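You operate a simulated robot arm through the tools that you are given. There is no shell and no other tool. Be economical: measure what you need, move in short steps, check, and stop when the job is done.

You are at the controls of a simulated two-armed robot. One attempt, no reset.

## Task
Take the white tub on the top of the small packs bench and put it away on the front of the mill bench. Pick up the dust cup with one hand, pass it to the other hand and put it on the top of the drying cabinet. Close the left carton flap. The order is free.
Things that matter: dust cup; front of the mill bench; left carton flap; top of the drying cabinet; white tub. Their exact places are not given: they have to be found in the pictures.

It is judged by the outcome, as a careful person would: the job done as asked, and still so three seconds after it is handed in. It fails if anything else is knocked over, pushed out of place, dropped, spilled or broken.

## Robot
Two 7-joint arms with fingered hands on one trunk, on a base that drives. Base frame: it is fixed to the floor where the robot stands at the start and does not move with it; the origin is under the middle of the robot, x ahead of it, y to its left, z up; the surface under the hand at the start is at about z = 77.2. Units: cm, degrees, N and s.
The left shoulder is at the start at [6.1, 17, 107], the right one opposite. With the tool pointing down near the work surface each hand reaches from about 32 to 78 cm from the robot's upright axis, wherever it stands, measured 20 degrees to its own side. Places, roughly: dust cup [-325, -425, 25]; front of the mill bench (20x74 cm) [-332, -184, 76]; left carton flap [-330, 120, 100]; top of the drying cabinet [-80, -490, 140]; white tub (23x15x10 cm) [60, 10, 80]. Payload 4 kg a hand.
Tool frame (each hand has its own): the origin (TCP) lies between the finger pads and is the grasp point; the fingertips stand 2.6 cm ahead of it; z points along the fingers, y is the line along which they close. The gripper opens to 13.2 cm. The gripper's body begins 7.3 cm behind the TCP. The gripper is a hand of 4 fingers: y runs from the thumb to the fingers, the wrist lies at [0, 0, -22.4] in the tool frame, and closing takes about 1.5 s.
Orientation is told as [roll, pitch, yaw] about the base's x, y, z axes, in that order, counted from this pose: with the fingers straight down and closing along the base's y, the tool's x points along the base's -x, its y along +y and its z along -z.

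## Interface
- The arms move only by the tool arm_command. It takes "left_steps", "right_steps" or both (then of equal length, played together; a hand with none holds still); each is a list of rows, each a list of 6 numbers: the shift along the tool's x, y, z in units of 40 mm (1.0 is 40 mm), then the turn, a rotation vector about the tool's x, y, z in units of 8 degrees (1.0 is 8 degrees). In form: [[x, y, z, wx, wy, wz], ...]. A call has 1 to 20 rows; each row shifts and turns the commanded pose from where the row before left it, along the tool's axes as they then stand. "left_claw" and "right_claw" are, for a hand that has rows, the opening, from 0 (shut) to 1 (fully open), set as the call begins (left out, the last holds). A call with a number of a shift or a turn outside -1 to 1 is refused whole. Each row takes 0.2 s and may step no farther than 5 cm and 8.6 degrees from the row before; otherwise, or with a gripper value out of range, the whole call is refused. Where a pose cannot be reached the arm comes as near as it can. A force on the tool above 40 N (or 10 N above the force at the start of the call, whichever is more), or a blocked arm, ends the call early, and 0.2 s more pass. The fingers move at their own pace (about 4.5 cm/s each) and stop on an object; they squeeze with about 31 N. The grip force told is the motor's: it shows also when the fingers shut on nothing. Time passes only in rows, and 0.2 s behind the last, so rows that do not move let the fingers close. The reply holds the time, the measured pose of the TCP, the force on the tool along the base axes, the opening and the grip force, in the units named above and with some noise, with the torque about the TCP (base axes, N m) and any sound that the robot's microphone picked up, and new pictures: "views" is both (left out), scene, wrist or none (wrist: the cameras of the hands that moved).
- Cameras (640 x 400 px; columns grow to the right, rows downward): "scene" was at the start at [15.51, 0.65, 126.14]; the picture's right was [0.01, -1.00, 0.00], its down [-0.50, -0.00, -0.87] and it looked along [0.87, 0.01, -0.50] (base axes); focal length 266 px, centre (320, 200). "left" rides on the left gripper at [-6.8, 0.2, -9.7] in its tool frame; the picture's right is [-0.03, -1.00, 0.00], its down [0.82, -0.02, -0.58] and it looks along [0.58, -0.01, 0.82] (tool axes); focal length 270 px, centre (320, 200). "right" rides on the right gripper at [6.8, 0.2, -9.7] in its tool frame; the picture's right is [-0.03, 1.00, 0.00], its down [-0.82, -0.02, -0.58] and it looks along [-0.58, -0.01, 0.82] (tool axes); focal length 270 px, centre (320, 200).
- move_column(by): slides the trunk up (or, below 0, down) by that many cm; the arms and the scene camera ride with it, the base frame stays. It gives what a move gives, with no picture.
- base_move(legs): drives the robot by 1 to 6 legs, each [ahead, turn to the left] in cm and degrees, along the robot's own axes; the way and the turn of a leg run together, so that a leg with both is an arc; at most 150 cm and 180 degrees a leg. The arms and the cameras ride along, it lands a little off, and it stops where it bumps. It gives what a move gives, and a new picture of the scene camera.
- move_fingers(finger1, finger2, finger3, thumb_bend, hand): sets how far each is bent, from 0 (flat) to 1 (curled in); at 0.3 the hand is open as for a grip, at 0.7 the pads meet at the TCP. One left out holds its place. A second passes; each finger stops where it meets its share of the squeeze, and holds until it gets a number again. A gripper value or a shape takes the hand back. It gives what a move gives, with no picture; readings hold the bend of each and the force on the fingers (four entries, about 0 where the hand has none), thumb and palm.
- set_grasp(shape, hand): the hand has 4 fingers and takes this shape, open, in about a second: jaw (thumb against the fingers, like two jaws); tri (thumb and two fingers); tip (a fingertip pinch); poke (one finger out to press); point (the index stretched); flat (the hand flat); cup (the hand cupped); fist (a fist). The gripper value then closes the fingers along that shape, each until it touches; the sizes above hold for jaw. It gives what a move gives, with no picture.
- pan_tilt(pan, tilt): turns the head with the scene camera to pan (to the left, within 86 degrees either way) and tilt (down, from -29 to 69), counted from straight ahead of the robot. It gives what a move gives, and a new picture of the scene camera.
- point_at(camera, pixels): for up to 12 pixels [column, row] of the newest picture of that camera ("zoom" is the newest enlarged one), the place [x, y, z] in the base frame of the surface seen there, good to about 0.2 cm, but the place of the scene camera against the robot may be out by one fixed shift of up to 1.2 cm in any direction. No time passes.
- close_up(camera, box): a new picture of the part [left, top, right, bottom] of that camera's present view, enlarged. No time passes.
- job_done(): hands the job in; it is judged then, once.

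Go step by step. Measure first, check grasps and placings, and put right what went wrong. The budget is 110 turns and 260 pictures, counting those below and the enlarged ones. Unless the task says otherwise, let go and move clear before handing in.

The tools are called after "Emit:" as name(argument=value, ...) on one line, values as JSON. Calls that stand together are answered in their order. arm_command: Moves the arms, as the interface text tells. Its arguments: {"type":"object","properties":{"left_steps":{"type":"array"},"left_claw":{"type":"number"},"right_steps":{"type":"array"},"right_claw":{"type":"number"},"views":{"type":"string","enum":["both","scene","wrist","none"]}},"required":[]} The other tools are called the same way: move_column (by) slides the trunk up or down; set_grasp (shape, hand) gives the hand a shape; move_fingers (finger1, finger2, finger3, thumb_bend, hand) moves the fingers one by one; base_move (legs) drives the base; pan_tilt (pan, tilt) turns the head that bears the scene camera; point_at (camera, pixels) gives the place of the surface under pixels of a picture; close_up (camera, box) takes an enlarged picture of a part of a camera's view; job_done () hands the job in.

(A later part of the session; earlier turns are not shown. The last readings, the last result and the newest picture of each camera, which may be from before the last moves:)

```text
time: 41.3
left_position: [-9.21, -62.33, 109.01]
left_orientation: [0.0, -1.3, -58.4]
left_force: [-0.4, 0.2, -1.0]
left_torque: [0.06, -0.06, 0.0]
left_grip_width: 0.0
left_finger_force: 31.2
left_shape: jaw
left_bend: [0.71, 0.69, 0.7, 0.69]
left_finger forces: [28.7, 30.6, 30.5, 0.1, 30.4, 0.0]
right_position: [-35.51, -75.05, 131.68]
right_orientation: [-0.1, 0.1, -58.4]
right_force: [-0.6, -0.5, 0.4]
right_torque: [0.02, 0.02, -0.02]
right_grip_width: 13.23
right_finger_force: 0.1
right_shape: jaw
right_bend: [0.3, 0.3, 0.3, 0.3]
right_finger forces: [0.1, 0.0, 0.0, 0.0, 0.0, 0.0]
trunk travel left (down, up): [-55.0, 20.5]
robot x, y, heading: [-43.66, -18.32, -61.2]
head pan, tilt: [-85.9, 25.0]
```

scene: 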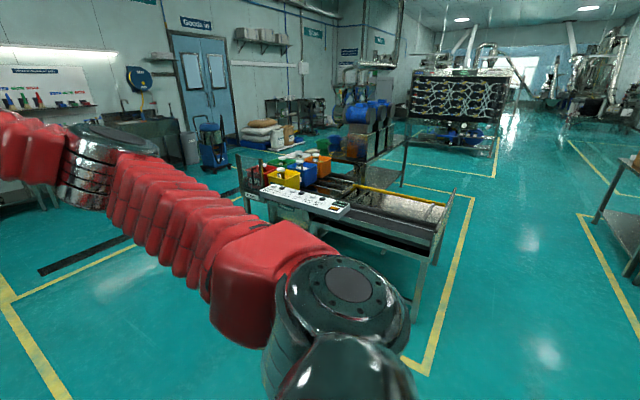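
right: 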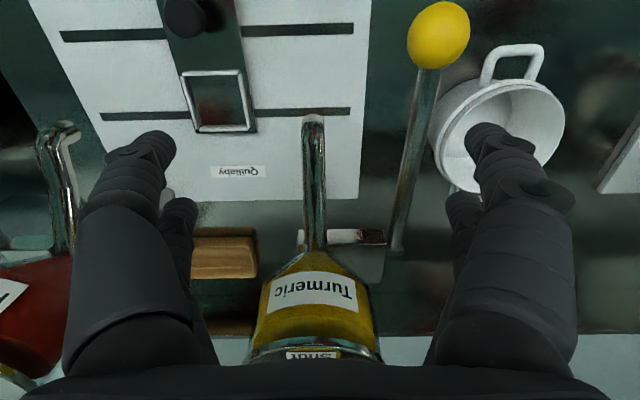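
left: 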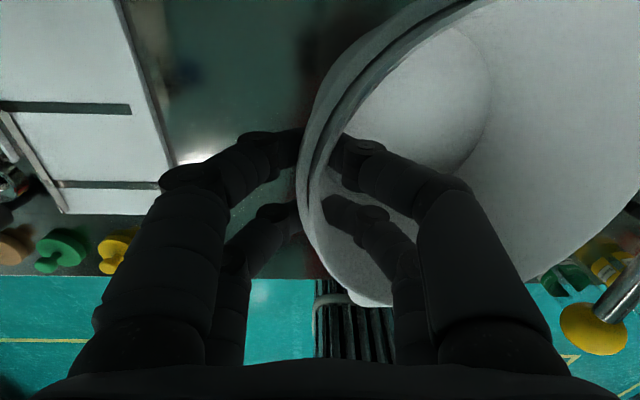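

Space around looks free. I measure the island bench candidates, then turn right 60°.

Emit:
point_at(camera="scene", pixels=[[340, 205], [270, 190], [430, 225], [400, 200], [365, 115], [370, 165], [440, 190], [450, 90], [200, 150], [425, 340], [460, 210]])

Emit:
base_move(legs=[[0, -60]])

Emit:
pan_tilt(pan=-30, tilt=25)

```text
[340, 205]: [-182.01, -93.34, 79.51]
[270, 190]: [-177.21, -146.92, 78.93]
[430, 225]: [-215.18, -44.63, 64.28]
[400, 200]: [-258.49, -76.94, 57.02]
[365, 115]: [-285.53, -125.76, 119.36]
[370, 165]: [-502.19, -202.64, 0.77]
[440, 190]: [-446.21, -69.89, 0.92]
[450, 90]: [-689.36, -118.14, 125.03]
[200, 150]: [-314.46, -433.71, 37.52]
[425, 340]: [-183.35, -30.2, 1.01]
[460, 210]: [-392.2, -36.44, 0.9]
```

```text
time: 44.4
left_position: [-60.42, -71.4, 109.07]
left_orientation: [0.3, -1.2, -113.7]
left_force: [-0.6, -0.4, -1.4]
left_torque: [-0.05, -0.13, 0.02]
left_grip_width: 0.0
left_finger_force: 31.2
left_shape: jaw
left_bend: [0.71, 0.69, 0.7, 0.69]
left_finger forces: [28.7, 30.7, 30.8, 0.1, 30.8, 0.0]
right_position: [-85.9, -56.74, 131.76]
right_orientation: [0.1, 0.0, -113.8]
right_force: [-0.9, 0.7, -0.8]
right_torque: [-0.05, -0.07, -0.01]
right_grip_width: 13.18
right_finger_force: 0.0
right_shape: jaw
right_bend: [0.3, 0.3, 0.3, 0.3]
right_finger forces: [0.0, 0.0, 0.1, 0.0, 0.0, 0.0]
trunk travel left (down, up): [-55.0, 20.5]
robot x, y, heading: [-37.82, -20.52, -119.0]
head pan, tilt: [-85.9, 25.0]
stopped in leg 1: the robot was blocked; the commanded pose is now the measured one
```

scene: 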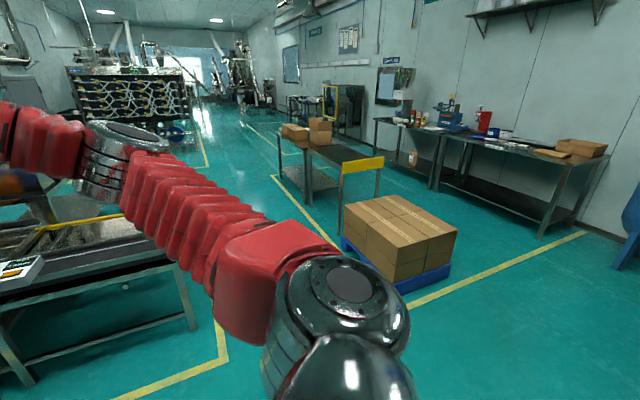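

```text
time: 45.6
left_position: [-59.93, -71.57, 109.14]
left_orientation: [0.1, -1.3, -113.6]
left_force: [0.1, 0.0, -1.2]
left_torque: [0.01, -0.09, -0.02]
left_grip_width: 0.0
left_finger_force: 30.8
left_shape: jaw
left_bend: [0.71, 0.69, 0.7, 0.69]
left_finger forces: [28.5, 30.6, 30.9, 0.0, 30.9, 0.1]
right_position: [-85.53, -56.94, 131.82]
right_orientation: [-0.1, -0.1, -113.6]
right_force: [-0.9, 0.0, 0.3]
right_torque: [-0.03, 0.0, 0.0]
right_grip_width: 13.21
right_finger_force: 0.1
right_shape: jaw
right_bend: [0.3, 0.3, 0.3, 0.3]
right_finger forces: [0.0, 0.0, 0.0, 0.0, 0.0, 0.1]
trunk travel left (down, up): [-55.0, 20.5]
robot x, y, heading: [-37.61, -20.31, -118.9]
head pan, tilt: [-30.0, 25.0]
```

scene: 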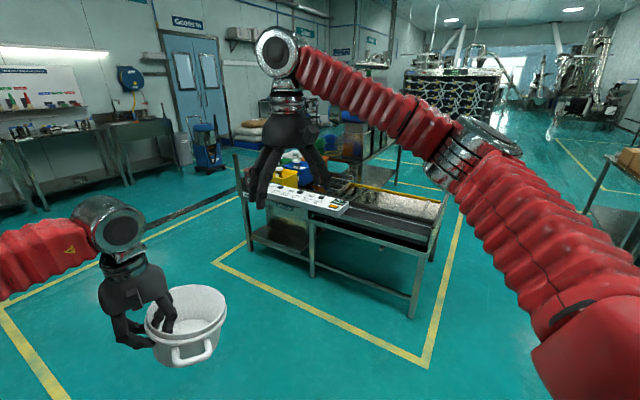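

The turn stopped at about 58° and odometry shifts oddly. I check with fixed landmarks: floor corners (213,262) and (428,367), earlier measured at (-164.2,-204.2) and about (-183,-30).

Emit:
point_at(camera="scene", pixels=[[213, 262], [428, 367], [320, 205], [270, 188], [430, 215], [280, 100], [340, 135], [180, 320], [130, 260], [460, 140]])

Emit:
pan_tilt(pan=-5, tilt=68)

Emit:
pan_tilt(pan=86, tilt=45)

```text
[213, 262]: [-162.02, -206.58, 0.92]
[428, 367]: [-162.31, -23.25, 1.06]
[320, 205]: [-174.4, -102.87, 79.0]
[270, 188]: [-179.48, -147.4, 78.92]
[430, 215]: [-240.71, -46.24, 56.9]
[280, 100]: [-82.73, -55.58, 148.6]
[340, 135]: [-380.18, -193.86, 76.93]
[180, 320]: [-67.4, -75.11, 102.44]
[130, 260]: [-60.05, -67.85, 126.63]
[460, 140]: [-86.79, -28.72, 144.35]
```

```text
time: 46.7
left_position: [-59.98, -71.69, 109.06]
left_orientation: [0.0, -1.2, -113.6]
left_force: [0.5, 0.0, -1.5]
left_torque: [-0.01, -0.07, -0.01]
left_grip_width: 0.01
left_finger_force: 31.3
left_shape: jaw
left_bend: [0.71, 0.69, 0.7, 0.69]
left_finger forces: [28.5, 30.6, 31.0, 0.0, 31.0, 0.0]
right_position: [-85.56, -56.98, 131.78]
right_orientation: [0.0, -0.1, -113.6]
right_force: [0.3, 0.6, -0.6]
right_torque: [0.0, -0.01, 0.01]
right_grip_width: 13.22
right_finger_force: 0.0
right_shape: jaw
right_bend: [0.3, 0.3, 0.3, 0.3]
right_finger forces: [0.1, 0.0, 0.0, 0.0, 0.1, 0.0]
trunk travel left (down, up): [-55.0, 20.5]
robot x, y, heading: [-37.97, -20.84, -119.0]
head pan, tilt: [-5.0, 68.0]
```

scene: 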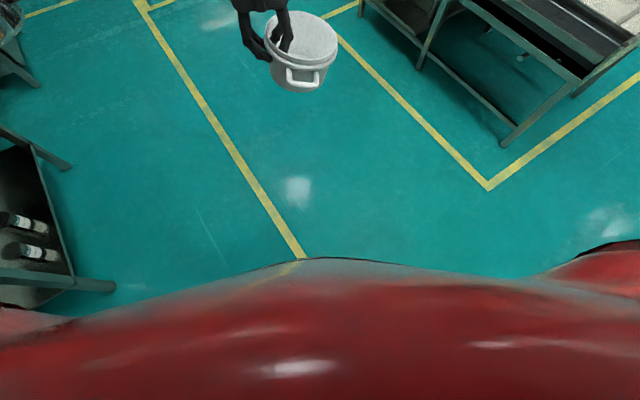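

```text
time: 48.4
left_position: [-59.96, -71.52, 109.18]
left_orientation: [0.1, -1.2, -113.6]
left_force: [0.0, 0.5, -1.2]
left_torque: [-0.01, -0.07, 0.0]
left_grip_width: 0.01
left_finger_force: 31.3
left_shape: jaw
left_bend: [0.71, 0.69, 0.7, 0.69]
left_finger forces: [28.5, 30.5, 30.9, 0.1, 30.9, 0.0]
right_position: [-85.48, -56.97, 131.85]
right_orientation: [-0.1, 0.1, -113.6]
right_force: [-0.1, -0.6, 1.1]
right_torque: [0.02, -0.02, -0.01]
right_grip_width: 13.21
right_finger_force: 0.0
right_shape: jaw
right_bend: [0.3, 0.3, 0.3, 0.3]
right_finger forces: [0.1, 0.1, 0.0, 0.1, 0.1, 0.0]
trunk travel left (down, up): [-55.0, 20.5]
robot x, y, heading: [-37.85, -20.72, -118.9]
head pan, tilt: [85.9, 45.0]
```

scene: 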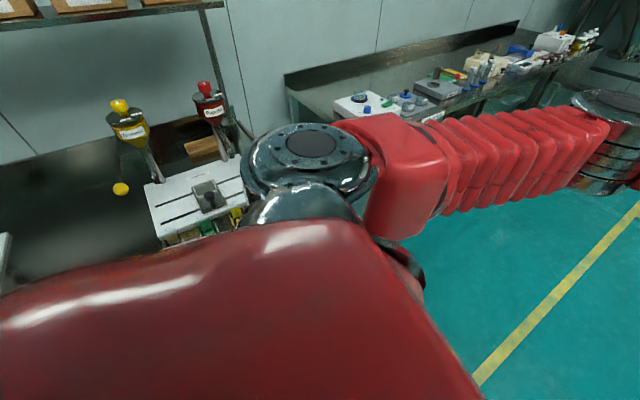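

Camera landmarks agree to ~2 cm, so positions are trustworthy. The bench I need is further along; I turn slightly left and drive down the lane toward (-100,-200), then look.

Emit:
base_move(legs=[[0, 9], [120, 0], [60, 0]])

Emit:
pan_tilt(pan=-75, tilt=20)

Emit:
pan_tilt(pan=-25, tilt=20)

```text
time: 58.3
left_position: [-113.48, -243.43, 109.0]
left_orientation: [0.2, -1.2, -104.4]
left_force: [1.1, -0.5, -0.7]
left_torque: [0.0, -0.09, 0.01]
left_grip_width: 0.0
left_finger_force: 31.3
left_shape: jaw
left_bend: [0.71, 0.7, 0.7, 0.69]
left_finger forces: [28.6, 30.5, 31.1, 0.0, 31.1, 0.0]
right_position: [-140.93, -233.21, 131.84]
right_orientation: [-0.1, 0.0, -104.5]
right_force: [-0.1, -0.5, 0.1]
right_torque: [-0.03, 0.0, -0.03]
right_grip_width: 13.2
right_finger_force: 0.1
right_shape: jaw
right_bend: [0.3, 0.3, 0.3, 0.3]
right_finger forces: [0.0, 0.1, 0.2, 0.1, 0.1, 0.0]
trunk travel left (down, up): [-55.0, 20.5]
robot x, y, heading: [-100.09, -189.52, -109.4]
head pan, tilt: [85.9, 45.0]
```

scene: 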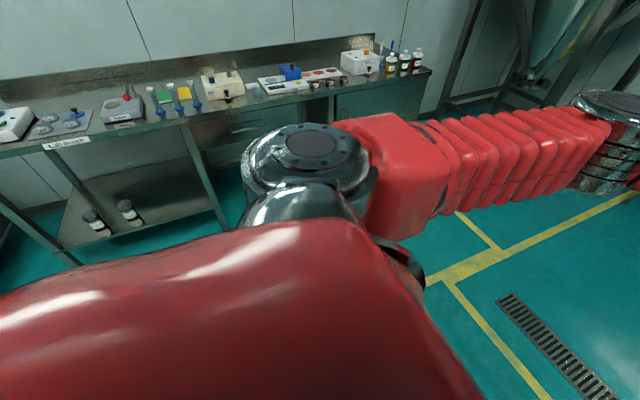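

```text
time: 60.8
left_position: [-113.51, -243.47, 109.26]
left_orientation: [0.1, -1.3, -104.4]
left_force: [0.1, -0.8, -0.6]
left_torque: [0.0, -0.06, 0.03]
left_grip_width: 0.0
left_finger_force: 30.8
left_shape: jaw
left_bend: [0.71, 0.7, 0.7, 0.69]
left_finger forces: [28.8, 30.5, 31.0, 0.0, 31.2, 0.0]
right_position: [-140.99, -233.09, 131.93]
right_orientation: [-0.1, 0.0, -104.5]
right_force: [0.7, -0.6, 0.3]
right_torque: [-0.01, 0.0, 0.0]
right_grip_width: 13.19
right_finger_force: 0.0
right_shape: jaw
right_bend: [0.3, 0.3, 0.3, 0.3]
right_finger forces: [0.1, 0.0, 0.1, 0.0, 0.0, 0.0]
trunk travel left (down, up): [-55.0, 20.5]
robot x, y, heading: [-99.99, -189.97, -109.8]
head pan, tilt: [-75.0, 20.0]
```

scene: 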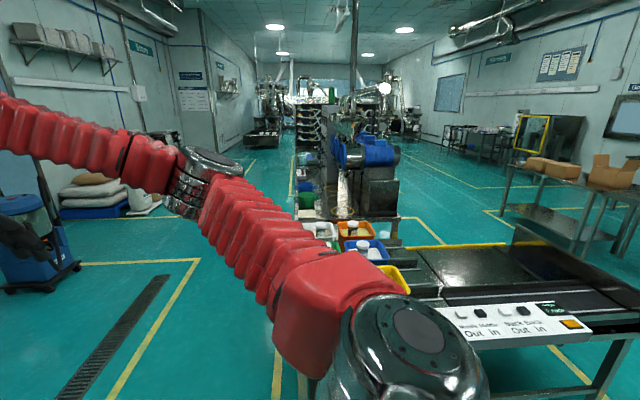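

```text
time: 61.9
left_position: [-113.54, -243.45, 109.09]
left_orientation: [0.1, -1.4, -104.3]
left_force: [-0.2, -0.4, -1.1]
left_torque: [0.01, -0.08, 0.0]
left_grip_width: 0.0
left_finger_force: 30.6
left_shape: jaw
left_bend: [0.71, 0.7, 0.7, 0.69]
left_finger forces: [28.7, 30.5, 31.0, 0.0, 31.3, 0.0]
right_position: [-141.07, -233.19, 131.97]
right_orientation: [-0.2, 0.0, -104.5]
right_force: [-0.1, 0.6, -0.3]
right_torque: [0.02, 0.03, 0.02]
right_grip_width: 13.21
right_finger_force: 0.0
right_shape: jaw
right_bend: [0.3, 0.3, 0.3, 0.3]
right_finger forces: [0.0, 0.1, 0.0, 0.0, 0.0, 0.0]
trunk travel left (down, up): [-55.0, 20.5]
robot x, y, heading: [-100.02, -189.56, -109.5]
head pan, tilt: [-25.0, 20.0]
```

scene: 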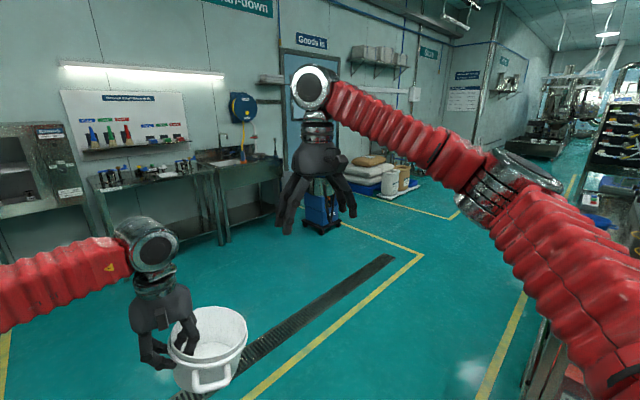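

The blue mills stand on a bench beyond; its front edge faces -y, around (-332,-184). I go on 85 cm, then turn right in small legs to face along -x.

Emit:
base_move(legs=[[85, 0], [0, -25], [0, -25], [0, -21]])

Emit:
pan_tilt(pan=-30, tilt=25)

```text
time: 69.9
left_position: [-179.46, -295.9, 109.15]
left_orientation: [0.6, -1.4, -155.5]
left_force: [0.2, 1.9, -1.7]
left_torque: [-0.17, -0.04, -0.02]
left_grip_width: 0.0
left_finger_force: 31.2
left_shape: jaw
left_bend: [0.71, 0.7, 0.7, 0.69]
left_finger forces: [28.4, 30.7, 31.5, 0.0, 31.7, 0.1]
right_position: [-188.71, -267.8, 132.09]
right_orientation: [0.3, -0.2, -155.6]
right_force: [-0.2, 1.8, -0.1]
right_torque: [-0.17, -0.03, 0.0]
right_grip_width: 13.2
right_finger_force: 0.0
right_shape: jaw
right_bend: [0.3, 0.3, 0.3, 0.3]
right_finger forces: [0.0, 0.0, 0.0, 0.1, 0.0, 0.0]
trunk travel left (down, up): [-55.0, 20.5]
robot x, y, heading: [-126.96, -278.13, -160.8]
head pan, tilt: [-25.0, 20.0]
stopped in leg 4: the robot was blocked; the commanded pose is now the measured one
```

scene: 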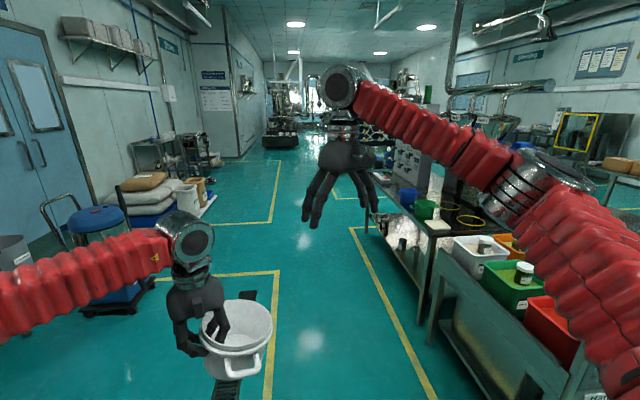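

```text
time: 70.6
left_position: [-179.42, -296.77, 109.25]
left_orientation: [0.3, -1.2, -155.2]
left_force: [0.4, -0.3, -0.6]
left_torque: [-0.03, -0.05, 0.0]
left_grip_width: 0.0
left_finger_force: 31.1
left_shape: jaw
left_bend: [0.71, 0.7, 0.7, 0.69]
left_finger forces: [28.7, 30.7, 31.5, 0.0, 31.4, 0.0]
right_position: [-188.45, -268.86, 132.08]
right_orientation: [-0.2, -0.1, -155.3]
right_force: [0.4, -0.7, -0.2]
right_torque: [0.04, 0.0, -0.03]
right_grip_width: 13.2
right_finger_force: 0.0
right_shape: jaw
right_bend: [0.3, 0.3, 0.3, 0.3]
right_finger forces: [0.0, 0.0, 0.1, 0.1, 0.0, 0.1]
trunk travel left (down, up): [-55.0, 20.5]
robot x, y, heading: [-127.1, -278.41, -160.9]
head pan, tilt: [-30.0, 25.0]
```

scene: 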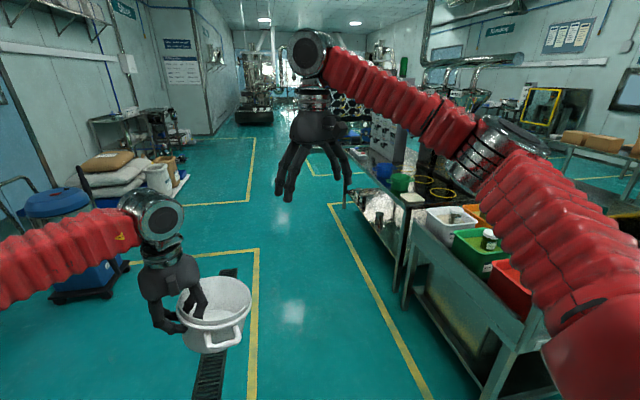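

Again a harmless stop. Now the mill bench with blue/green pots is at (395,190); I measure its front and the floor line beside it.

Emit:
point_at(camera="scene", pixels=[[400, 215], [360, 180], [410, 198], [382, 172], [400, 182], [425, 185], [350, 165], [440, 195], [330, 205], [430, 395], [80, 290], [400, 290]])

Emit:
close_up(camera="scene", box=[320, 110, 520, 240])

```text
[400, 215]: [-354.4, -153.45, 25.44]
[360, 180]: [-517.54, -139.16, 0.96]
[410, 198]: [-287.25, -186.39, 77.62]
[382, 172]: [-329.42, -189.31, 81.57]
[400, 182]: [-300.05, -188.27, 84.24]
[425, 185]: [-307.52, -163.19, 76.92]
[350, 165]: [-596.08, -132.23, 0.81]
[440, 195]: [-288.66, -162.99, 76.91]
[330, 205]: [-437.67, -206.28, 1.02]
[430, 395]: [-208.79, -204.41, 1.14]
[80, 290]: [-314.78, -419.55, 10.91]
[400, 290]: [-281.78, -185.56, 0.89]
```

```text
3.08 times, centred on (420, 175) of scene
```

zoom: 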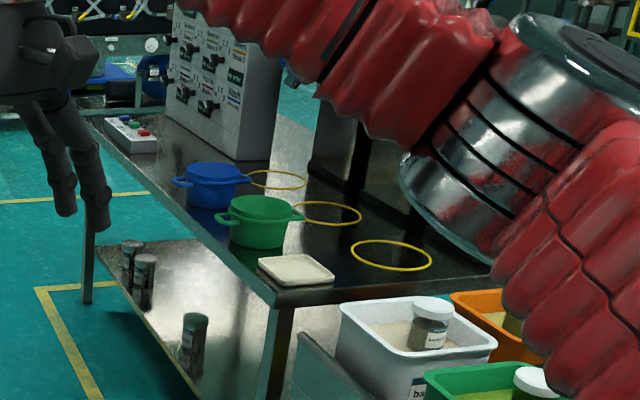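

The front strip has a blue tub (-329,-189), a green one (-300,-188), a plate (-287,-186) and a control box. I drive alongside to face it from the -y side.

Emit:
base_move(legs=[[0, -13], [0, -11], [105, 0], [100, 0]])

```text
time: 82.5
left_position: [-385.42, -257.25, 109.24]
left_orientation: [0.1, -1.3, -179.8]
left_force: [-0.3, -0.1, -1.0]
left_torque: [-0.08, -0.03, 0.02]
left_grip_width: 0.0
left_finger_force: 30.9
left_shape: jaw
left_bend: [0.71, 0.7, 0.7, 0.69]
left_finger forces: [29.0, 30.4, 31.2, 0.1, 31.6, 0.0]
right_position: [-382.28, -227.95, 132.06]
right_orientation: [-0.1, -0.1, -179.8]
right_force: [0.5, -0.1, -0.1]
right_torque: [0.01, 0.02, -0.02]
right_grip_width: 13.2
right_finger_force: 0.1
right_shape: jaw
right_bend: [0.3, 0.3, 0.3, 0.3]
right_finger forces: [0.0, 0.0, 0.0, 0.0, 0.0, 0.0]
trunk travel left (down, up): [-55.0, 20.5]
robot x, y, heading: [-329.78, -261.89, 174.7]
head pan, tilt: [-30.0, 25.0]
```

scene: 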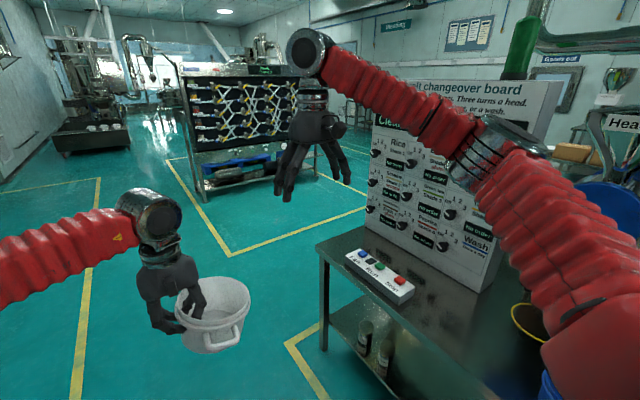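

I measure the bench layout before turning towards it.

Emit:
point_at(camera="scene", pixels=[[320, 245], [395, 295], [350, 258], [410, 290], [375, 225], [480, 285], [610, 210], [440, 340], [520, 320], [395, 360]])

Emit:
base_move(legs=[[0, -30]])

Emit:
base_move(legs=[[0, -30]])

```text
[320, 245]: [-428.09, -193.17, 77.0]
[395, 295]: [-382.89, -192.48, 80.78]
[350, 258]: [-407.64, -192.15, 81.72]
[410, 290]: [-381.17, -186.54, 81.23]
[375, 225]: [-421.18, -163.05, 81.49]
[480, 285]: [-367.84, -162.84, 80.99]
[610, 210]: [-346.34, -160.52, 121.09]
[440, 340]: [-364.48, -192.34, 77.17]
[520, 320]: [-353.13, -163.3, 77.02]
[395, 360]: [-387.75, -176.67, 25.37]
```

```text
time: 84.5
left_position: [-375.86, -230.8, 109.17]
left_orientation: [0.2, -1.2, 150.8]
left_force: [-0.1, 0.2, -0.3]
left_torque: [-0.12, -0.01, 0.0]
left_grip_width: 0.0
left_finger_force: 31.0
left_shape: jaw
left_bend: [0.71, 0.7, 0.7, 0.69]
left_finger forces: [28.7, 30.1, 31.0, 0.0, 31.8, 0.1]
right_position: [-358.51, -206.85, 132.19]
right_orientation: [-0.2, 0.0, 150.9]
right_force: [0.1, 0.1, -0.8]
right_torque: [-0.03, -0.02, -0.01]
right_grip_width: 13.22
right_finger_force: 0.1
right_shape: jaw
right_bend: [0.3, 0.3, 0.3, 0.3]
right_finger forces: [0.0, 0.0, 0.0, 0.1, 0.0, 0.0]
trunk travel left (down, up): [-55.0, 20.5]
robot x, y, heading: [-332.17, -264.75, 145.4]
head pan, tilt: [-30.0, 25.0]
```

scene: 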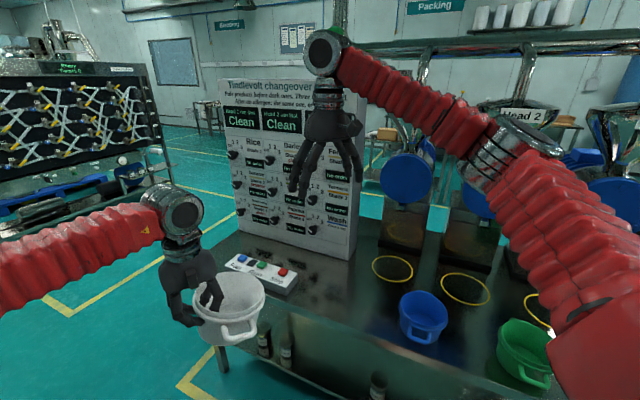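

```text
time: 86.6
left_position: [-352.58, -212.87, 109.33]
left_orientation: [0.3, -1.2, 120.4]
left_force: [-0.7, 1.2, -1.0]
left_torque: [-0.05, 0.07, 0.0]
left_grip_width: 0.0
left_finger_force: 31.3
left_shape: jaw
left_bend: [0.71, 0.7, 0.7, 0.69]
left_finger forces: [28.7, 30.4, 31.5, 0.0, 31.8, 0.0]
right_position: [-325.84, -201.13, 132.08]
right_orientation: [-0.1, -0.1, 120.4]
right_force: [0.7, -0.4, 0.1]
right_torque: [0.02, -0.01, -0.02]
right_grip_width: 13.2
right_finger_force: 0.0
right_shape: jaw
right_bend: [0.3, 0.3, 0.3, 0.3]
right_finger forces: [0.0, 0.0, 0.0, 0.0, 0.1, 0.0]
trunk travel left (down, up): [-55.0, 20.5]
robot x, y, heading: [-334.88, -265.96, 115.1]
head pan, tilt: [-30.0, 25.0]
```

scene: 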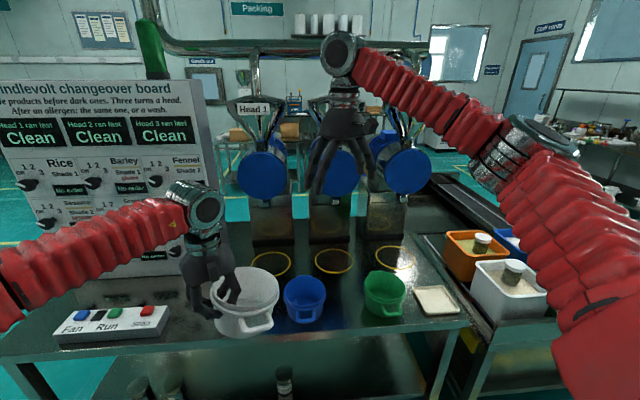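

Now the spot between the control box (Fan/Run/Stop) and the blue tub is visible. I aim the head there and measure.

Emit:
pan_tilt(pan=0, tilt=42)

```text
time: 87.5
left_position: [-352.76, -212.99, 109.37]
left_orientation: [0.3, -1.3, 120.5]
left_force: [-0.7, 0.4, -1.2]
left_torque: [-0.03, 0.1, -0.04]
left_grip_width: 0.01
left_finger_force: 30.1
left_shape: jaw
left_bend: [0.71, 0.7, 0.7, 0.69]
left_finger forces: [28.7, 30.6, 32.1, 0.1, 32.0, 0.1]
right_position: [-325.81, -201.24, 132.28]
right_orientation: [-0.1, -0.2, 120.6]
right_force: [0.6, 0.6, 0.5]
right_torque: [0.05, 0.01, -0.03]
right_grip_width: 13.2
right_finger_force: 0.1
right_shape: jaw
right_bend: [0.3, 0.3, 0.3, 0.3]
right_finger forces: [0.0, 0.0, 0.1, 0.0, 0.0, 0.0]
trunk travel left (down, up): [-55.0, 20.5]
robot x, y, heading: [-334.62, -265.92, 115.5]
head pan, tilt: [0.0, 42.0]
```

scene: 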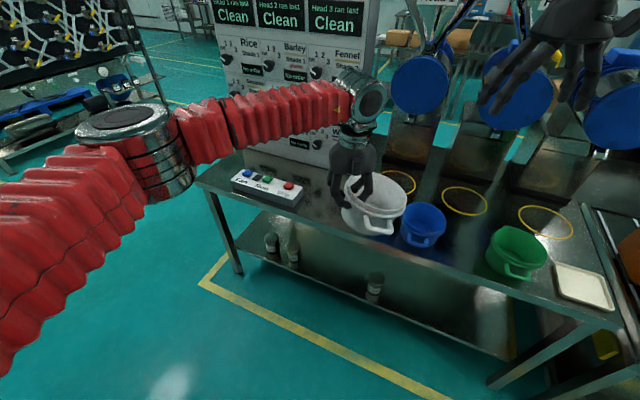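

Emit:
point_at(camera="scene", pixels=[[300, 203], [304, 186], [402, 222], [445, 225], [422, 215], [425, 240], [375, 212], [345, 195], [375, 235], [330, 228], [395, 170], [310, 215]])

Emit:
close_up(camera="scene", box=[220, 130, 480, 290])

```text
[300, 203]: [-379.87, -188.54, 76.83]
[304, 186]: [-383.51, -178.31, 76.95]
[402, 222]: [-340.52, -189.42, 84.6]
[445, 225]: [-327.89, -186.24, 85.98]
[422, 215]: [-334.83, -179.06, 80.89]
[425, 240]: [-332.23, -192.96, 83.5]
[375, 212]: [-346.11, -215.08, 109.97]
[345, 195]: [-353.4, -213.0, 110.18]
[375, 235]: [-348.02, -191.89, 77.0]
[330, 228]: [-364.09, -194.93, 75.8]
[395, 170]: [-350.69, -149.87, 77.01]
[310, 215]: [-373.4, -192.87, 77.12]
```

```text
2.46 times, centred on (350, 210) of scene
```

zoom: 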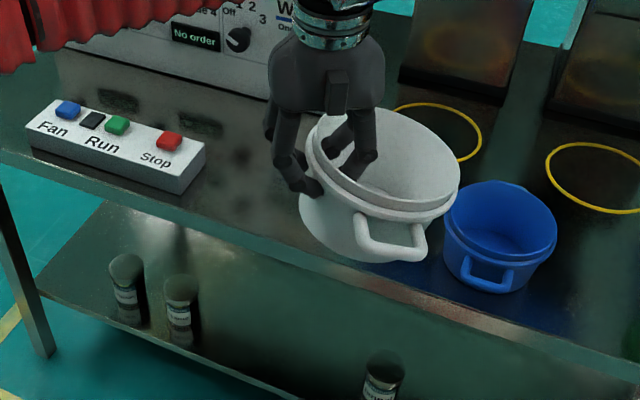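

The gap runs from the blue tub (x≈-340.5) to the box (x≈-380). I'll set the tub with its centre at about (-357,-184), turned ~30° so it fits the strip. First I drive up 18 cm and turn the hand.

Emit:
base_move(legs=[[18, 0]])

Emit:
arm_command(left_steps=[[0, 0, 0, 0, 0, -0.75], [0, 0, 0, 0, 0, -0.75], [0, 0, 0, 0, 0, -0.75], [0, 0, 0, 0, 0, -0.75], [0, 0, 0, 0, 0, -0.75]])

```text
time: 89.1
left_position: [-360.12, -196.37, 109.36]
left_orientation: [0.3, -1.1, 120.2]
left_force: [-1.0, 0.7, -1.4]
left_torque: [-0.04, 0.08, 0.02]
left_grip_width: 0.01
left_finger_force: 31.3
left_shape: jaw
left_bend: [0.71, 0.7, 0.7, 0.69]
left_finger forces: [28.9, 30.8, 32.0, 0.0, 31.9, 0.0]
right_position: [-333.11, -184.66, 132.19]
right_orientation: [-0.1, 0.0, 120.2]
right_force: [-0.1, -0.1, -0.3]
right_torque: [-0.02, -0.03, -0.01]
right_grip_width: 13.19
right_finger_force: 0.0
right_shape: jaw
right_bend: [0.3, 0.3, 0.3, 0.3]
right_finger forces: [0.1, 0.1, 0.0, 0.0, 0.1, 0.0]
trunk travel left (down, up): [-55.0, 20.5]
robot x, y, heading: [-342.68, -249.59, 114.7]
head pan, tilt: [0.0, 42.0]
```

scene: 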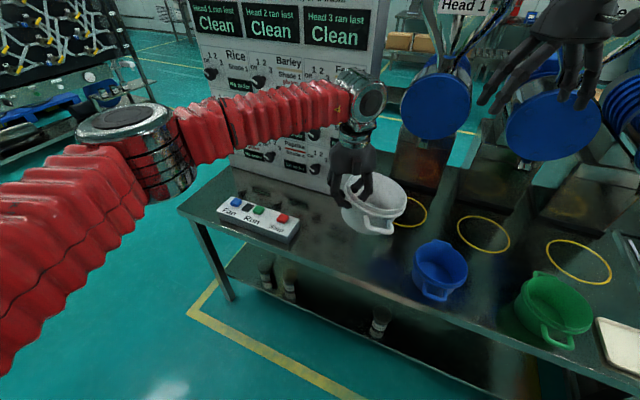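

```text
time: 90.3
left_position: [-360.06, -196.72, 109.51]
left_orientation: [-0.3, -1.2, 150.3]
left_force: [-0.1, 0.9, -2.2]
left_torque: [-0.05, -0.03, -0.04]
left_grip_width: 0.0
left_finger_force: 31.3
left_shape: jaw
left_bend: [0.71, 0.7, 0.7, 0.69]
left_finger forces: [28.8, 30.5, 31.9, 0.1, 31.9, 0.0]
right_position: [-332.99, -185.01, 132.17]
right_orientation: [0.0, -0.2, 120.1]
right_force: [0.3, 0.4, 0.2]
right_torque: [-0.02, 0.01, 0.0]
right_grip_width: 13.23
right_finger_force: 0.0
right_shape: jaw
right_bend: [0.3, 0.3, 0.3, 0.3]
right_finger forces: [0.0, 0.0, 0.0, 0.1, 0.1, 0.0]
trunk travel left (down, up): [-55.0, 20.5]
robot x, y, heading: [-342.71, -249.9, 114.8]
head pan, tilt: [0.0, 42.0]
```

scene: 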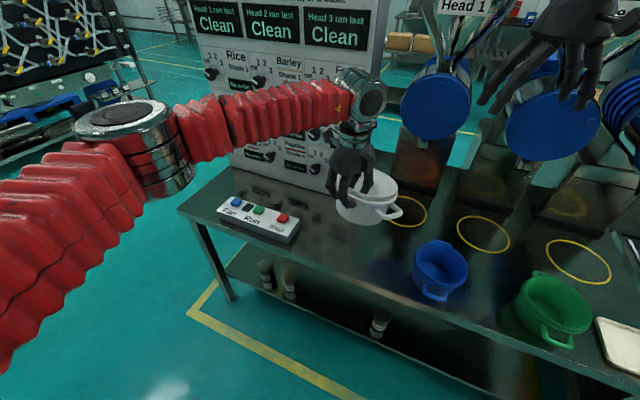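
left: 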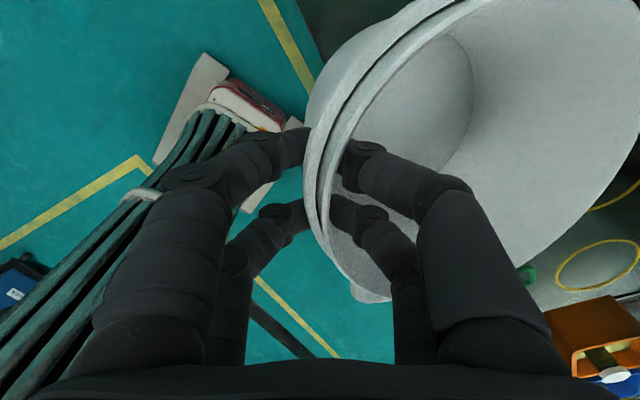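

I check forearm–board and right hand–mill distances before lowering.

Emit:
point_at(camera="scene", pixels=[[290, 105], [340, 95], [215, 130], [270, 125], [300, 150], [220, 90], [435, 105], [555, 125], [500, 75], [390, 205], [350, 205], [170, 190]])

```text
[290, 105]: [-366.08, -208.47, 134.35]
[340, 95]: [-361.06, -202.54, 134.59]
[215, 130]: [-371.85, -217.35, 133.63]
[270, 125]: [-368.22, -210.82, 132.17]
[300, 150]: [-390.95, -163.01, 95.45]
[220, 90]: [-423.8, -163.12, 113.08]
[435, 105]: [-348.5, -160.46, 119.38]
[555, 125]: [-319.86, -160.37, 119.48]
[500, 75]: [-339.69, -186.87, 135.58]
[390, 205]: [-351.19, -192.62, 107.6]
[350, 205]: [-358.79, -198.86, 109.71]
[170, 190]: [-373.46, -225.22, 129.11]
```

All clear. I shift over the spot, lower the trunk 10 cm, then descend most of the way by arm.

Emit:
arm_command(left_steps=[[-0.43, -0.67, 0, 0, 0, 0], [-0.43, -0.67, 0, 0, 0, 0]], views="none")

Emit:
move_column(by=-10)

Emit:
arm_command(left_steps=[[0, 0, 0.7, 0, 0, 0], [0, 0, 0.8, 0, 0, 0], [0, 0, 0.8, 0, 0, 0], [0, 0, 0.7, 0, 0, 0], [0, 0, 0.4, 0, 0, 0]], views="scene")

```text
time: 90.9
left_position: [-360.0, -190.04, 109.71]
left_orientation: [-0.5, -1.3, 150.1]
left_force: [0.1, 0.3, -1.0]
left_torque: [-0.07, 0.07, 0.01]
left_grip_width: 0.0
left_finger_force: 31.0
left_shape: jaw
left_bend: [0.71, 0.7, 0.7, 0.69]
left_finger forces: [28.4, 30.1, 31.3, 0.1, 31.7, 0.0]
right_position: [-332.87, -184.89, 132.13]
right_orientation: [0.0, -0.1, 120.2]
right_force: [0.0, 0.8, 0.3]
right_torque: [0.0, 0.01, -0.03]
right_grip_width: 13.17
right_finger_force: 0.1
right_shape: jaw
right_bend: [0.3, 0.3, 0.3, 0.3]
right_finger forces: [0.1, 0.0, 0.1, 0.0, 0.0, 0.0]
trunk travel left (down, up): [-55.0, 20.5]
robot x, y, heading: [-342.5, -250.21, 114.8]
head pan, tilt: [0.0, 42.0]
```

```text
time: 92.2
left_position: [-360.39, -190.17, 99.57]
left_orientation: [-0.5, -1.4, 150.1]
left_force: [0.1, -0.4, -1.3]
left_torque: [-0.07, 0.03, 0.02]
left_grip_width: 0.03
left_finger_force: 30.9
left_shape: jaw
left_bend: [0.71, 0.7, 0.7, 0.69]
left_finger forces: [28.6, 30.1, 31.4, 0.0, 31.8, 0.0]
right_position: [-333.09, -184.89, 122.38]
right_orientation: [-0.1, -0.2, 120.2]
right_force: [-0.3, 0.0, -0.5]
right_torque: [0.03, 0.02, -0.03]
right_grip_width: 13.21
right_finger_force: 0.0
right_shape: jaw
right_bend: [0.3, 0.3, 0.3, 0.3]
right_finger forces: [0.1, 0.0, 0.1, 0.0, 0.0, 0.0]
trunk travel left (down, up): [-45.0, 30.5]
robot x, y, heading: [-342.48, -249.72, 114.9]
head pan, tilt: [0.0, 42.0]
```

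```text
time: 93.4
left_position: [-360.46, -190.14, 85.9]
left_orientation: [-0.4, -1.3, 150.2]
left_force: [0.1, -0.4, -0.6]
left_torque: [-0.08, 0.07, 0.02]
left_grip_width: 0.0
left_finger_force: 30.5
left_shape: jaw
left_bend: [0.71, 0.7, 0.7, 0.69]
left_finger forces: [28.6, 29.9, 31.3, 0.0, 31.8, 0.1]
right_position: [-333.02, -184.9, 122.17]
right_orientation: [-0.1, -0.1, 120.2]
right_force: [-0.4, 0.7, -0.3]
right_torque: [-0.01, -0.01, -0.03]
right_grip_width: 13.22
right_finger_force: 0.0
right_shape: jaw
right_bend: [0.3, 0.3, 0.3, 0.3]
right_finger forces: [0.0, 0.0, 0.0, 0.0, 0.1, 0.0]
trunk travel left (down, up): [-45.0, 30.5]
robot x, y, heading: [-342.76, -249.26, 114.6]
head pan, tilt: [0.0, 42.0]
```

scene: 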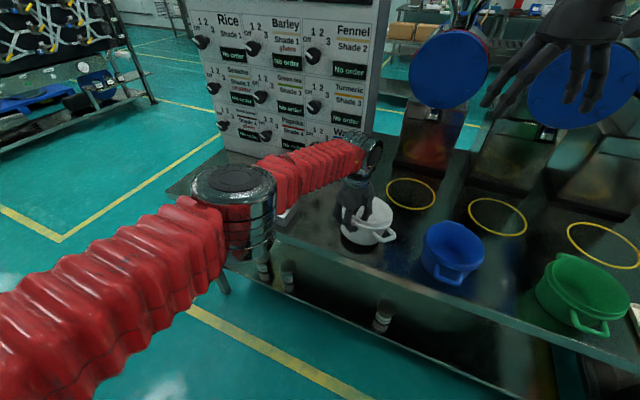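

Bottom is about 2.4 cm above the bench. I lower finely till contact.

Emit:
arm_command(left_steps=[[0, 0, 0.25, 0, 0, 0], [0, 0, 0.15, 0, 0, 0], [0, 0, 0.08, 0, 0, 0], [0, 0, 0.06, 0, 0, 0]], views="scene")

Emit:
close_up(camera="scene", box=[280, 150, 500, 290])

```text
time: 94.4
left_position: [-361.53, -190.03, 84.18]
left_orientation: [-0.2, -1.5, 150.8]
left_force: [0.1, -1.2, 3.3]
left_torque: [0.29, -0.23, -0.11]
left_grip_width: 0.0
left_finger_force: 30.9
left_shape: jaw
left_bend: [0.71, 0.69, 0.7, 0.69]
left_finger forces: [27.6, 33.2, 30.1, 0.1, 33.5, 0.0]
left hand out of reach, approached as far as the arm can: row 3
right_position: [-332.95, -184.89, 122.24]
right_orientation: [-0.1, -0.1, 120.1]
right_force: [-0.3, 0.5, -0.8]
right_torque: [0.01, -0.02, -0.01]
right_grip_width: 13.18
right_finger_force: 0.1
right_shape: jaw
right_bend: [0.3, 0.3, 0.3, 0.3]
right_finger forces: [0.0, 0.0, 0.0, 0.1, 0.0, 0.0]
trunk travel left (down, up): [-45.0, 30.5]
robot x, y, heading: [-342.57, -249.65, 115.0]
head pan, tilt: [0.0, 42.0]
```

scene: 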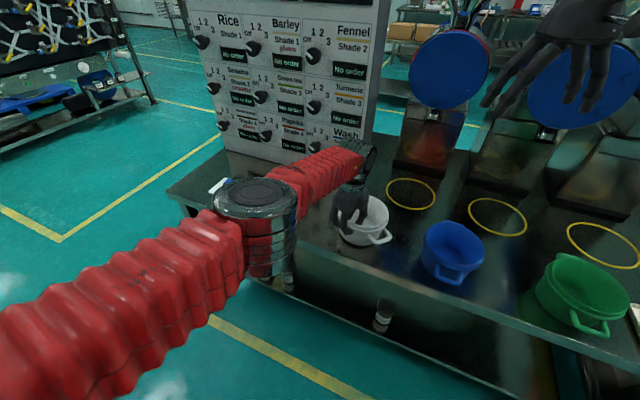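

```text
2.86 times, centred on (390, 220) of scene
```

zoom: 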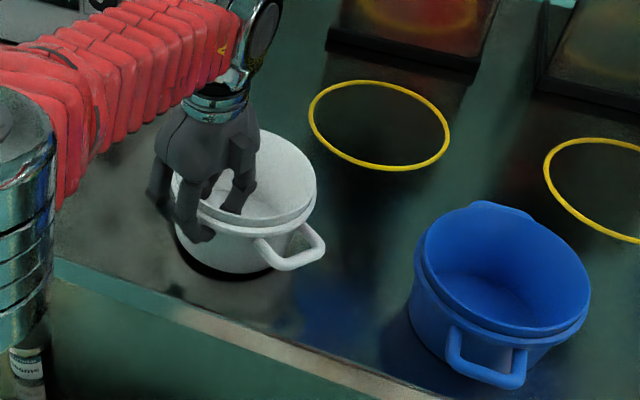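

The tub touches down (about 4 N). I check the elbow's distance from the bench and control box before going on.

Emit:
point_at(camera="scene", pixels=[[270, 260], [285, 265], [290, 240], [300, 195], [220, 185], [340, 165], [280, 172], [366, 238], [385, 230], [355, 195]])

```text
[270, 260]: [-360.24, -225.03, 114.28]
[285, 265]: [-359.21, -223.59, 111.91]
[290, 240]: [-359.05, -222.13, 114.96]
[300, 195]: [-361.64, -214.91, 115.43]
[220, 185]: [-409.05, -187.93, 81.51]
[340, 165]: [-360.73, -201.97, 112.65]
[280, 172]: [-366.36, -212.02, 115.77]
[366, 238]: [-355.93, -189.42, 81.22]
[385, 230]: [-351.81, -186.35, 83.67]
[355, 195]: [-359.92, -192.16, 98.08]
```

Clear. Releasing gently to a partial opening.

Emit:
arm_command(left_steps=[[0, 0, 0.05, 0, 0, 0], [0, 0, 0, 0, 0, 0], [0, 0, 0, 0, 0, 0], [0, 0, 0, 0, 0, 0], [0, 0, 0, 0, 0, 0], [0, 0, 0, 0, 0, 0]], left_claw=0.5)

```text
time: 95.8
left_position: [-361.67, -190.11, 83.9]
left_orientation: [-0.4, -1.4, 151.0]
left_force: [-0.1, 1.0, -0.4]
left_torque: [0.02, 0.01, -0.02]
left_grip_width: 6.57
left_finger_force: 0.1
left_shape: jaw
left_bend: [0.73, 0.73, 0.73, 0.7]
left_finger forces: [0.0, 0.0, 0.1, 0.0, 0.0, 0.1]
right_position: [-333.15, -184.93, 122.22]
right_orientation: [0.0, -0.2, 120.2]
right_force: [-0.3, 0.0, -0.1]
right_torque: [-0.01, -0.01, -0.02]
right_grip_width: 13.22
right_finger_force: 0.1
right_shape: jaw
right_bend: [0.3, 0.3, 0.3, 0.3]
right_finger forces: [0.0, 0.0, 0.1, 0.1, 0.0, 0.0]
trunk travel left (down, up): [-45.0, 30.5]
robot x, y, heading: [-342.68, -249.22, 114.9]
head pan, tilt: [0.0, 42.0]
```

scene: 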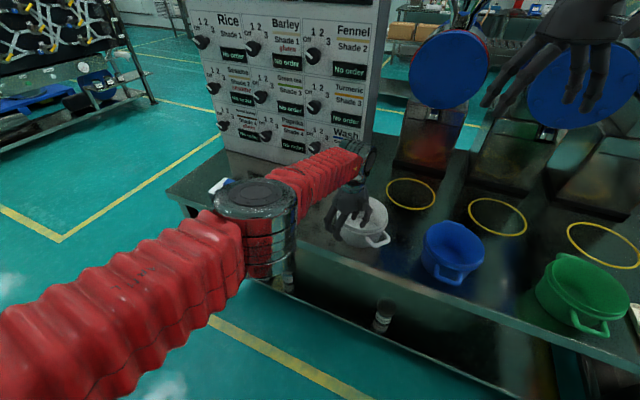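
left: 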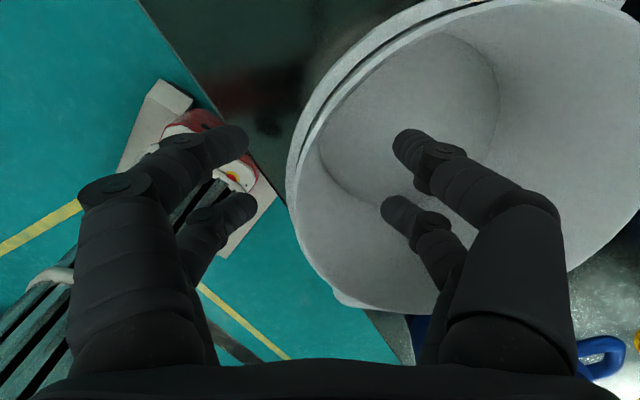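

Released cleanly. I raise the hand straight up and then back away.

Emit:
arm_command(left_steps=[[0, 0, -0.5, 0, 0, 0], [0, 0, -0.8, 0, 0, 0], [0, 0, -1, 0, 0, 0], [0, 0, -1, 0, 0, 0], [0, 0, -1, 0, 0, 0]], views="none")

Emit:
base_move(legs=[[-30, 0]])

Emit:
point_at(camera="scene", pixels=[[320, 200]])

```text
time: 97.0
left_position: [-360.53, -190.27, 100.97]
left_orientation: [-0.4, -1.3, 150.2]
left_force: [0.2, -0.1, 0.7]
left_torque: [0.02, 0.01, 0.03]
left_grip_width: 6.55
left_finger_force: 0.1
left_shape: jaw
left_bend: [0.73, 0.73, 0.73, 0.7]
left_finger forces: [0.0, 0.0, 0.0, 0.0, 0.0, 0.0]
right_position: [-332.97, -184.94, 122.35]
right_orientation: [-0.1, 0.0, 120.1]
right_force: [0.3, -0.6, 0.0]
right_torque: [0.01, 0.04, 0.0]
right_grip_width: 13.21
right_finger_force: 0.1
right_shape: jaw
right_bend: [0.3, 0.3, 0.3, 0.3]
right_finger forces: [0.1, 0.0, 0.0, 0.0, 0.0, 0.0]
trunk travel left (down, up): [-45.0, 30.5]
robot x, y, heading: [-342.37, -249.55, 115.1]
head pan, tilt: [0.0, 42.0]
```

```text
time: 99.1
left_position: [-347.72, -218.03, 101.02]
left_orientation: [-0.4, -1.2, 150.2]
left_force: [0.4, -1.1, -0.1]
left_torque: [0.01, -0.01, 0.02]
left_grip_width: 6.55
left_finger_force: 0.1
left_shape: jaw
left_bend: [0.73, 0.73, 0.73, 0.7]
left_finger forces: [0.0, 0.0, 0.0, 0.0, 0.0, 0.0]
right_position: [-320.24, -212.7, 122.22]
right_orientation: [-0.1, -0.2, 120.3]
right_force: [-0.2, 0.1, -0.5]
right_torque: [-0.01, 0.0, 0.0]
right_grip_width: 13.17
right_finger_force: 0.1
right_shape: jaw
right_bend: [0.3, 0.3, 0.3, 0.3]
right_finger forces: [0.0, 0.0, 0.0, 0.0, 0.0, 0.0]
trunk travel left (down, up): [-45.0, 30.5]
robot x, y, heading: [-329.83, -277.37, 115.0]
head pan, tilt: [0.0, 42.0]
```

scene: 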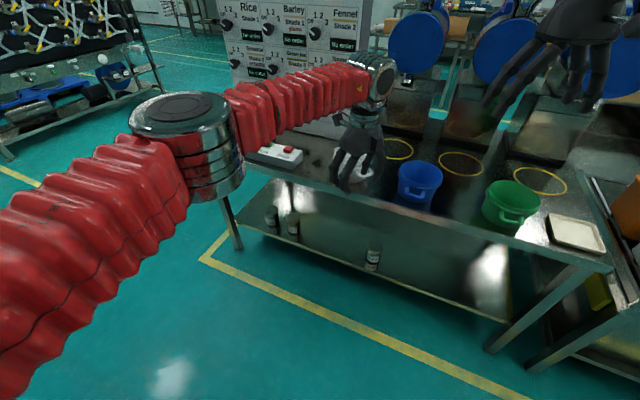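

```text
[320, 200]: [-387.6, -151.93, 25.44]
```

White tub placed. Next the dust cup: I turn left toward -y in small legs, with arms clear of everything around.

Emit:
base_move(legs=[[-10, 0], [0, 30], [0, 30], [0, 30], [0, 30], [0, 30]])

Emit:
pan_tilt(pan=0, tilt=35)

```text
time: 102.0
left_position: [-370.5, -243.0, 101.06]
left_orientation: [-0.6, -1.2, 179.2]
left_force: [-0.4, -0.8, 0.2]
left_torque: [0.05, -0.04, 0.03]
left_grip_width: 6.6
left_finger_force: 0.0
left_shape: jaw
left_bend: [0.73, 0.73, 0.73, 0.7]
left_finger forces: [0.1, 0.0, 0.0, 0.0, 0.1, 0.1]
right_position: [-349.07, -225.08, 122.64]
right_orientation: [-0.3, -0.1, 149.3]
right_force: [-1.0, -1.0, 0.6]
right_torque: [0.04, -0.08, 0.0]
right_grip_width: 13.19
right_finger_force: 0.0
right_shape: jaw
right_bend: [0.3, 0.3, 0.3, 0.3]
right_finger forces: [0.1, 0.1, 0.0, 0.0, 0.0, 0.0]
trunk travel left (down, up): [-45.0, 30.5]
robot x, y, heading: [-323.78, -283.26, 143.6]
head pan, tilt: [0.0, 42.0]
stopped in leg 2: the robot was blocked; the commanded pose is now the measured one
```

scene: 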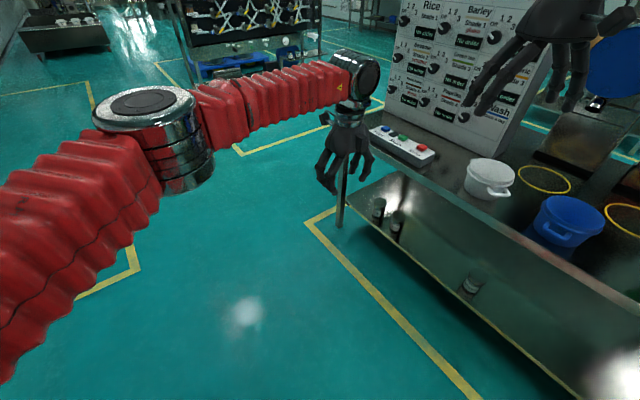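

```text
time: 102.7
left_position: [-370.14, -242.7, 101.11]
left_orientation: [-0.6, -1.2, 178.9]
left_force: [-0.6, -1.1, -0.8]
left_torque: [0.02, -0.03, 0.01]
left_grip_width: 6.61
left_finger_force: 0.1
left_shape: jaw
left_bend: [0.73, 0.73, 0.73, 0.7]
left_finger forces: [0.0, 0.0, 0.1, 0.1, 0.0, 0.0]
right_position: [-348.65, -224.76, 122.29]
right_orientation: [-0.1, -0.2, 149.2]
right_force: [0.6, 0.4, 0.0]
right_torque: [0.02, 0.0, 0.0]
right_grip_width: 13.19
right_finger_force: 0.0
right_shape: jaw
right_bend: [0.3, 0.3, 0.3, 0.3]
right_finger forces: [0.0, 0.0, 0.0, 0.0, 0.0, 0.1]
trunk travel left (down, up): [-45.0, 30.5]
robot x, y, heading: [-323.69, -283.44, 143.9]
head pan, tilt: [0.0, 35.0]
```

scene: 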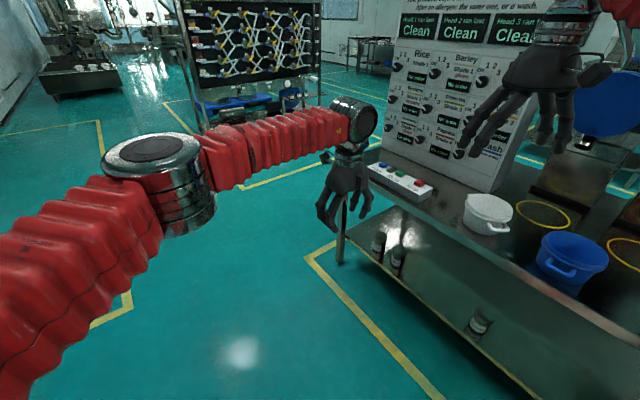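

The tub stands level next to the blue one. I continue turning left.

Emit:
base_move(legs=[[0, 30], [0, 30], [0, 30], [0, 30]])

```text
time: 105.1
left_position: [-384.94, -272.43, 101.26]
left_orientation: [-0.7, -1.1, -150.1]
left_force: [-0.3, -0.3, 0.6]
left_torque: [0.08, 0.0, 0.01]
left_grip_width: 6.6
left_finger_force: 0.0
left_shape: jaw
left_bend: [0.73, 0.73, 0.73, 0.7]
left_finger forces: [0.0, 0.0, 0.1, 0.0, 0.1, 0.1]
right_position: [-375.98, -246.23, 122.59]
right_orientation: [-0.4, -0.1, 179.9]
right_force: [-0.8, -0.6, 0.1]
right_torque: [0.09, 0.0, -0.04]
right_grip_width: 13.19
right_finger_force: 0.1
right_shape: jaw
right_bend: [0.3, 0.3, 0.3, 0.3]
right_finger forces: [0.0, 0.0, 0.0, 0.0, 0.1, 0.0]
trunk travel left (down, up): [-45.0, 30.5]
robot x, y, heading: [-324.01, -280.07, 174.5]
head pan, tilt: [0.0, 35.0]
stopped in leg 2: the robot was blocked; the commanded pose is now the measured one
```

scene: 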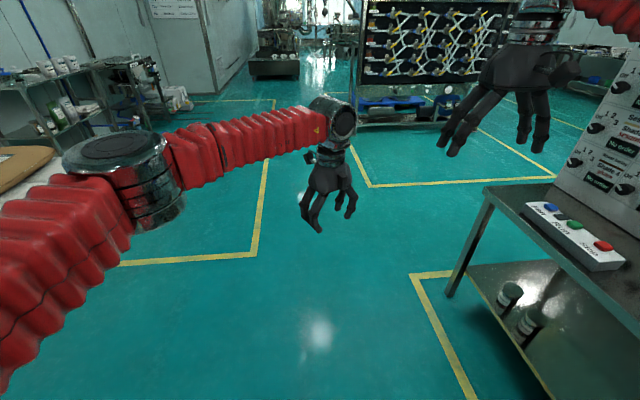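

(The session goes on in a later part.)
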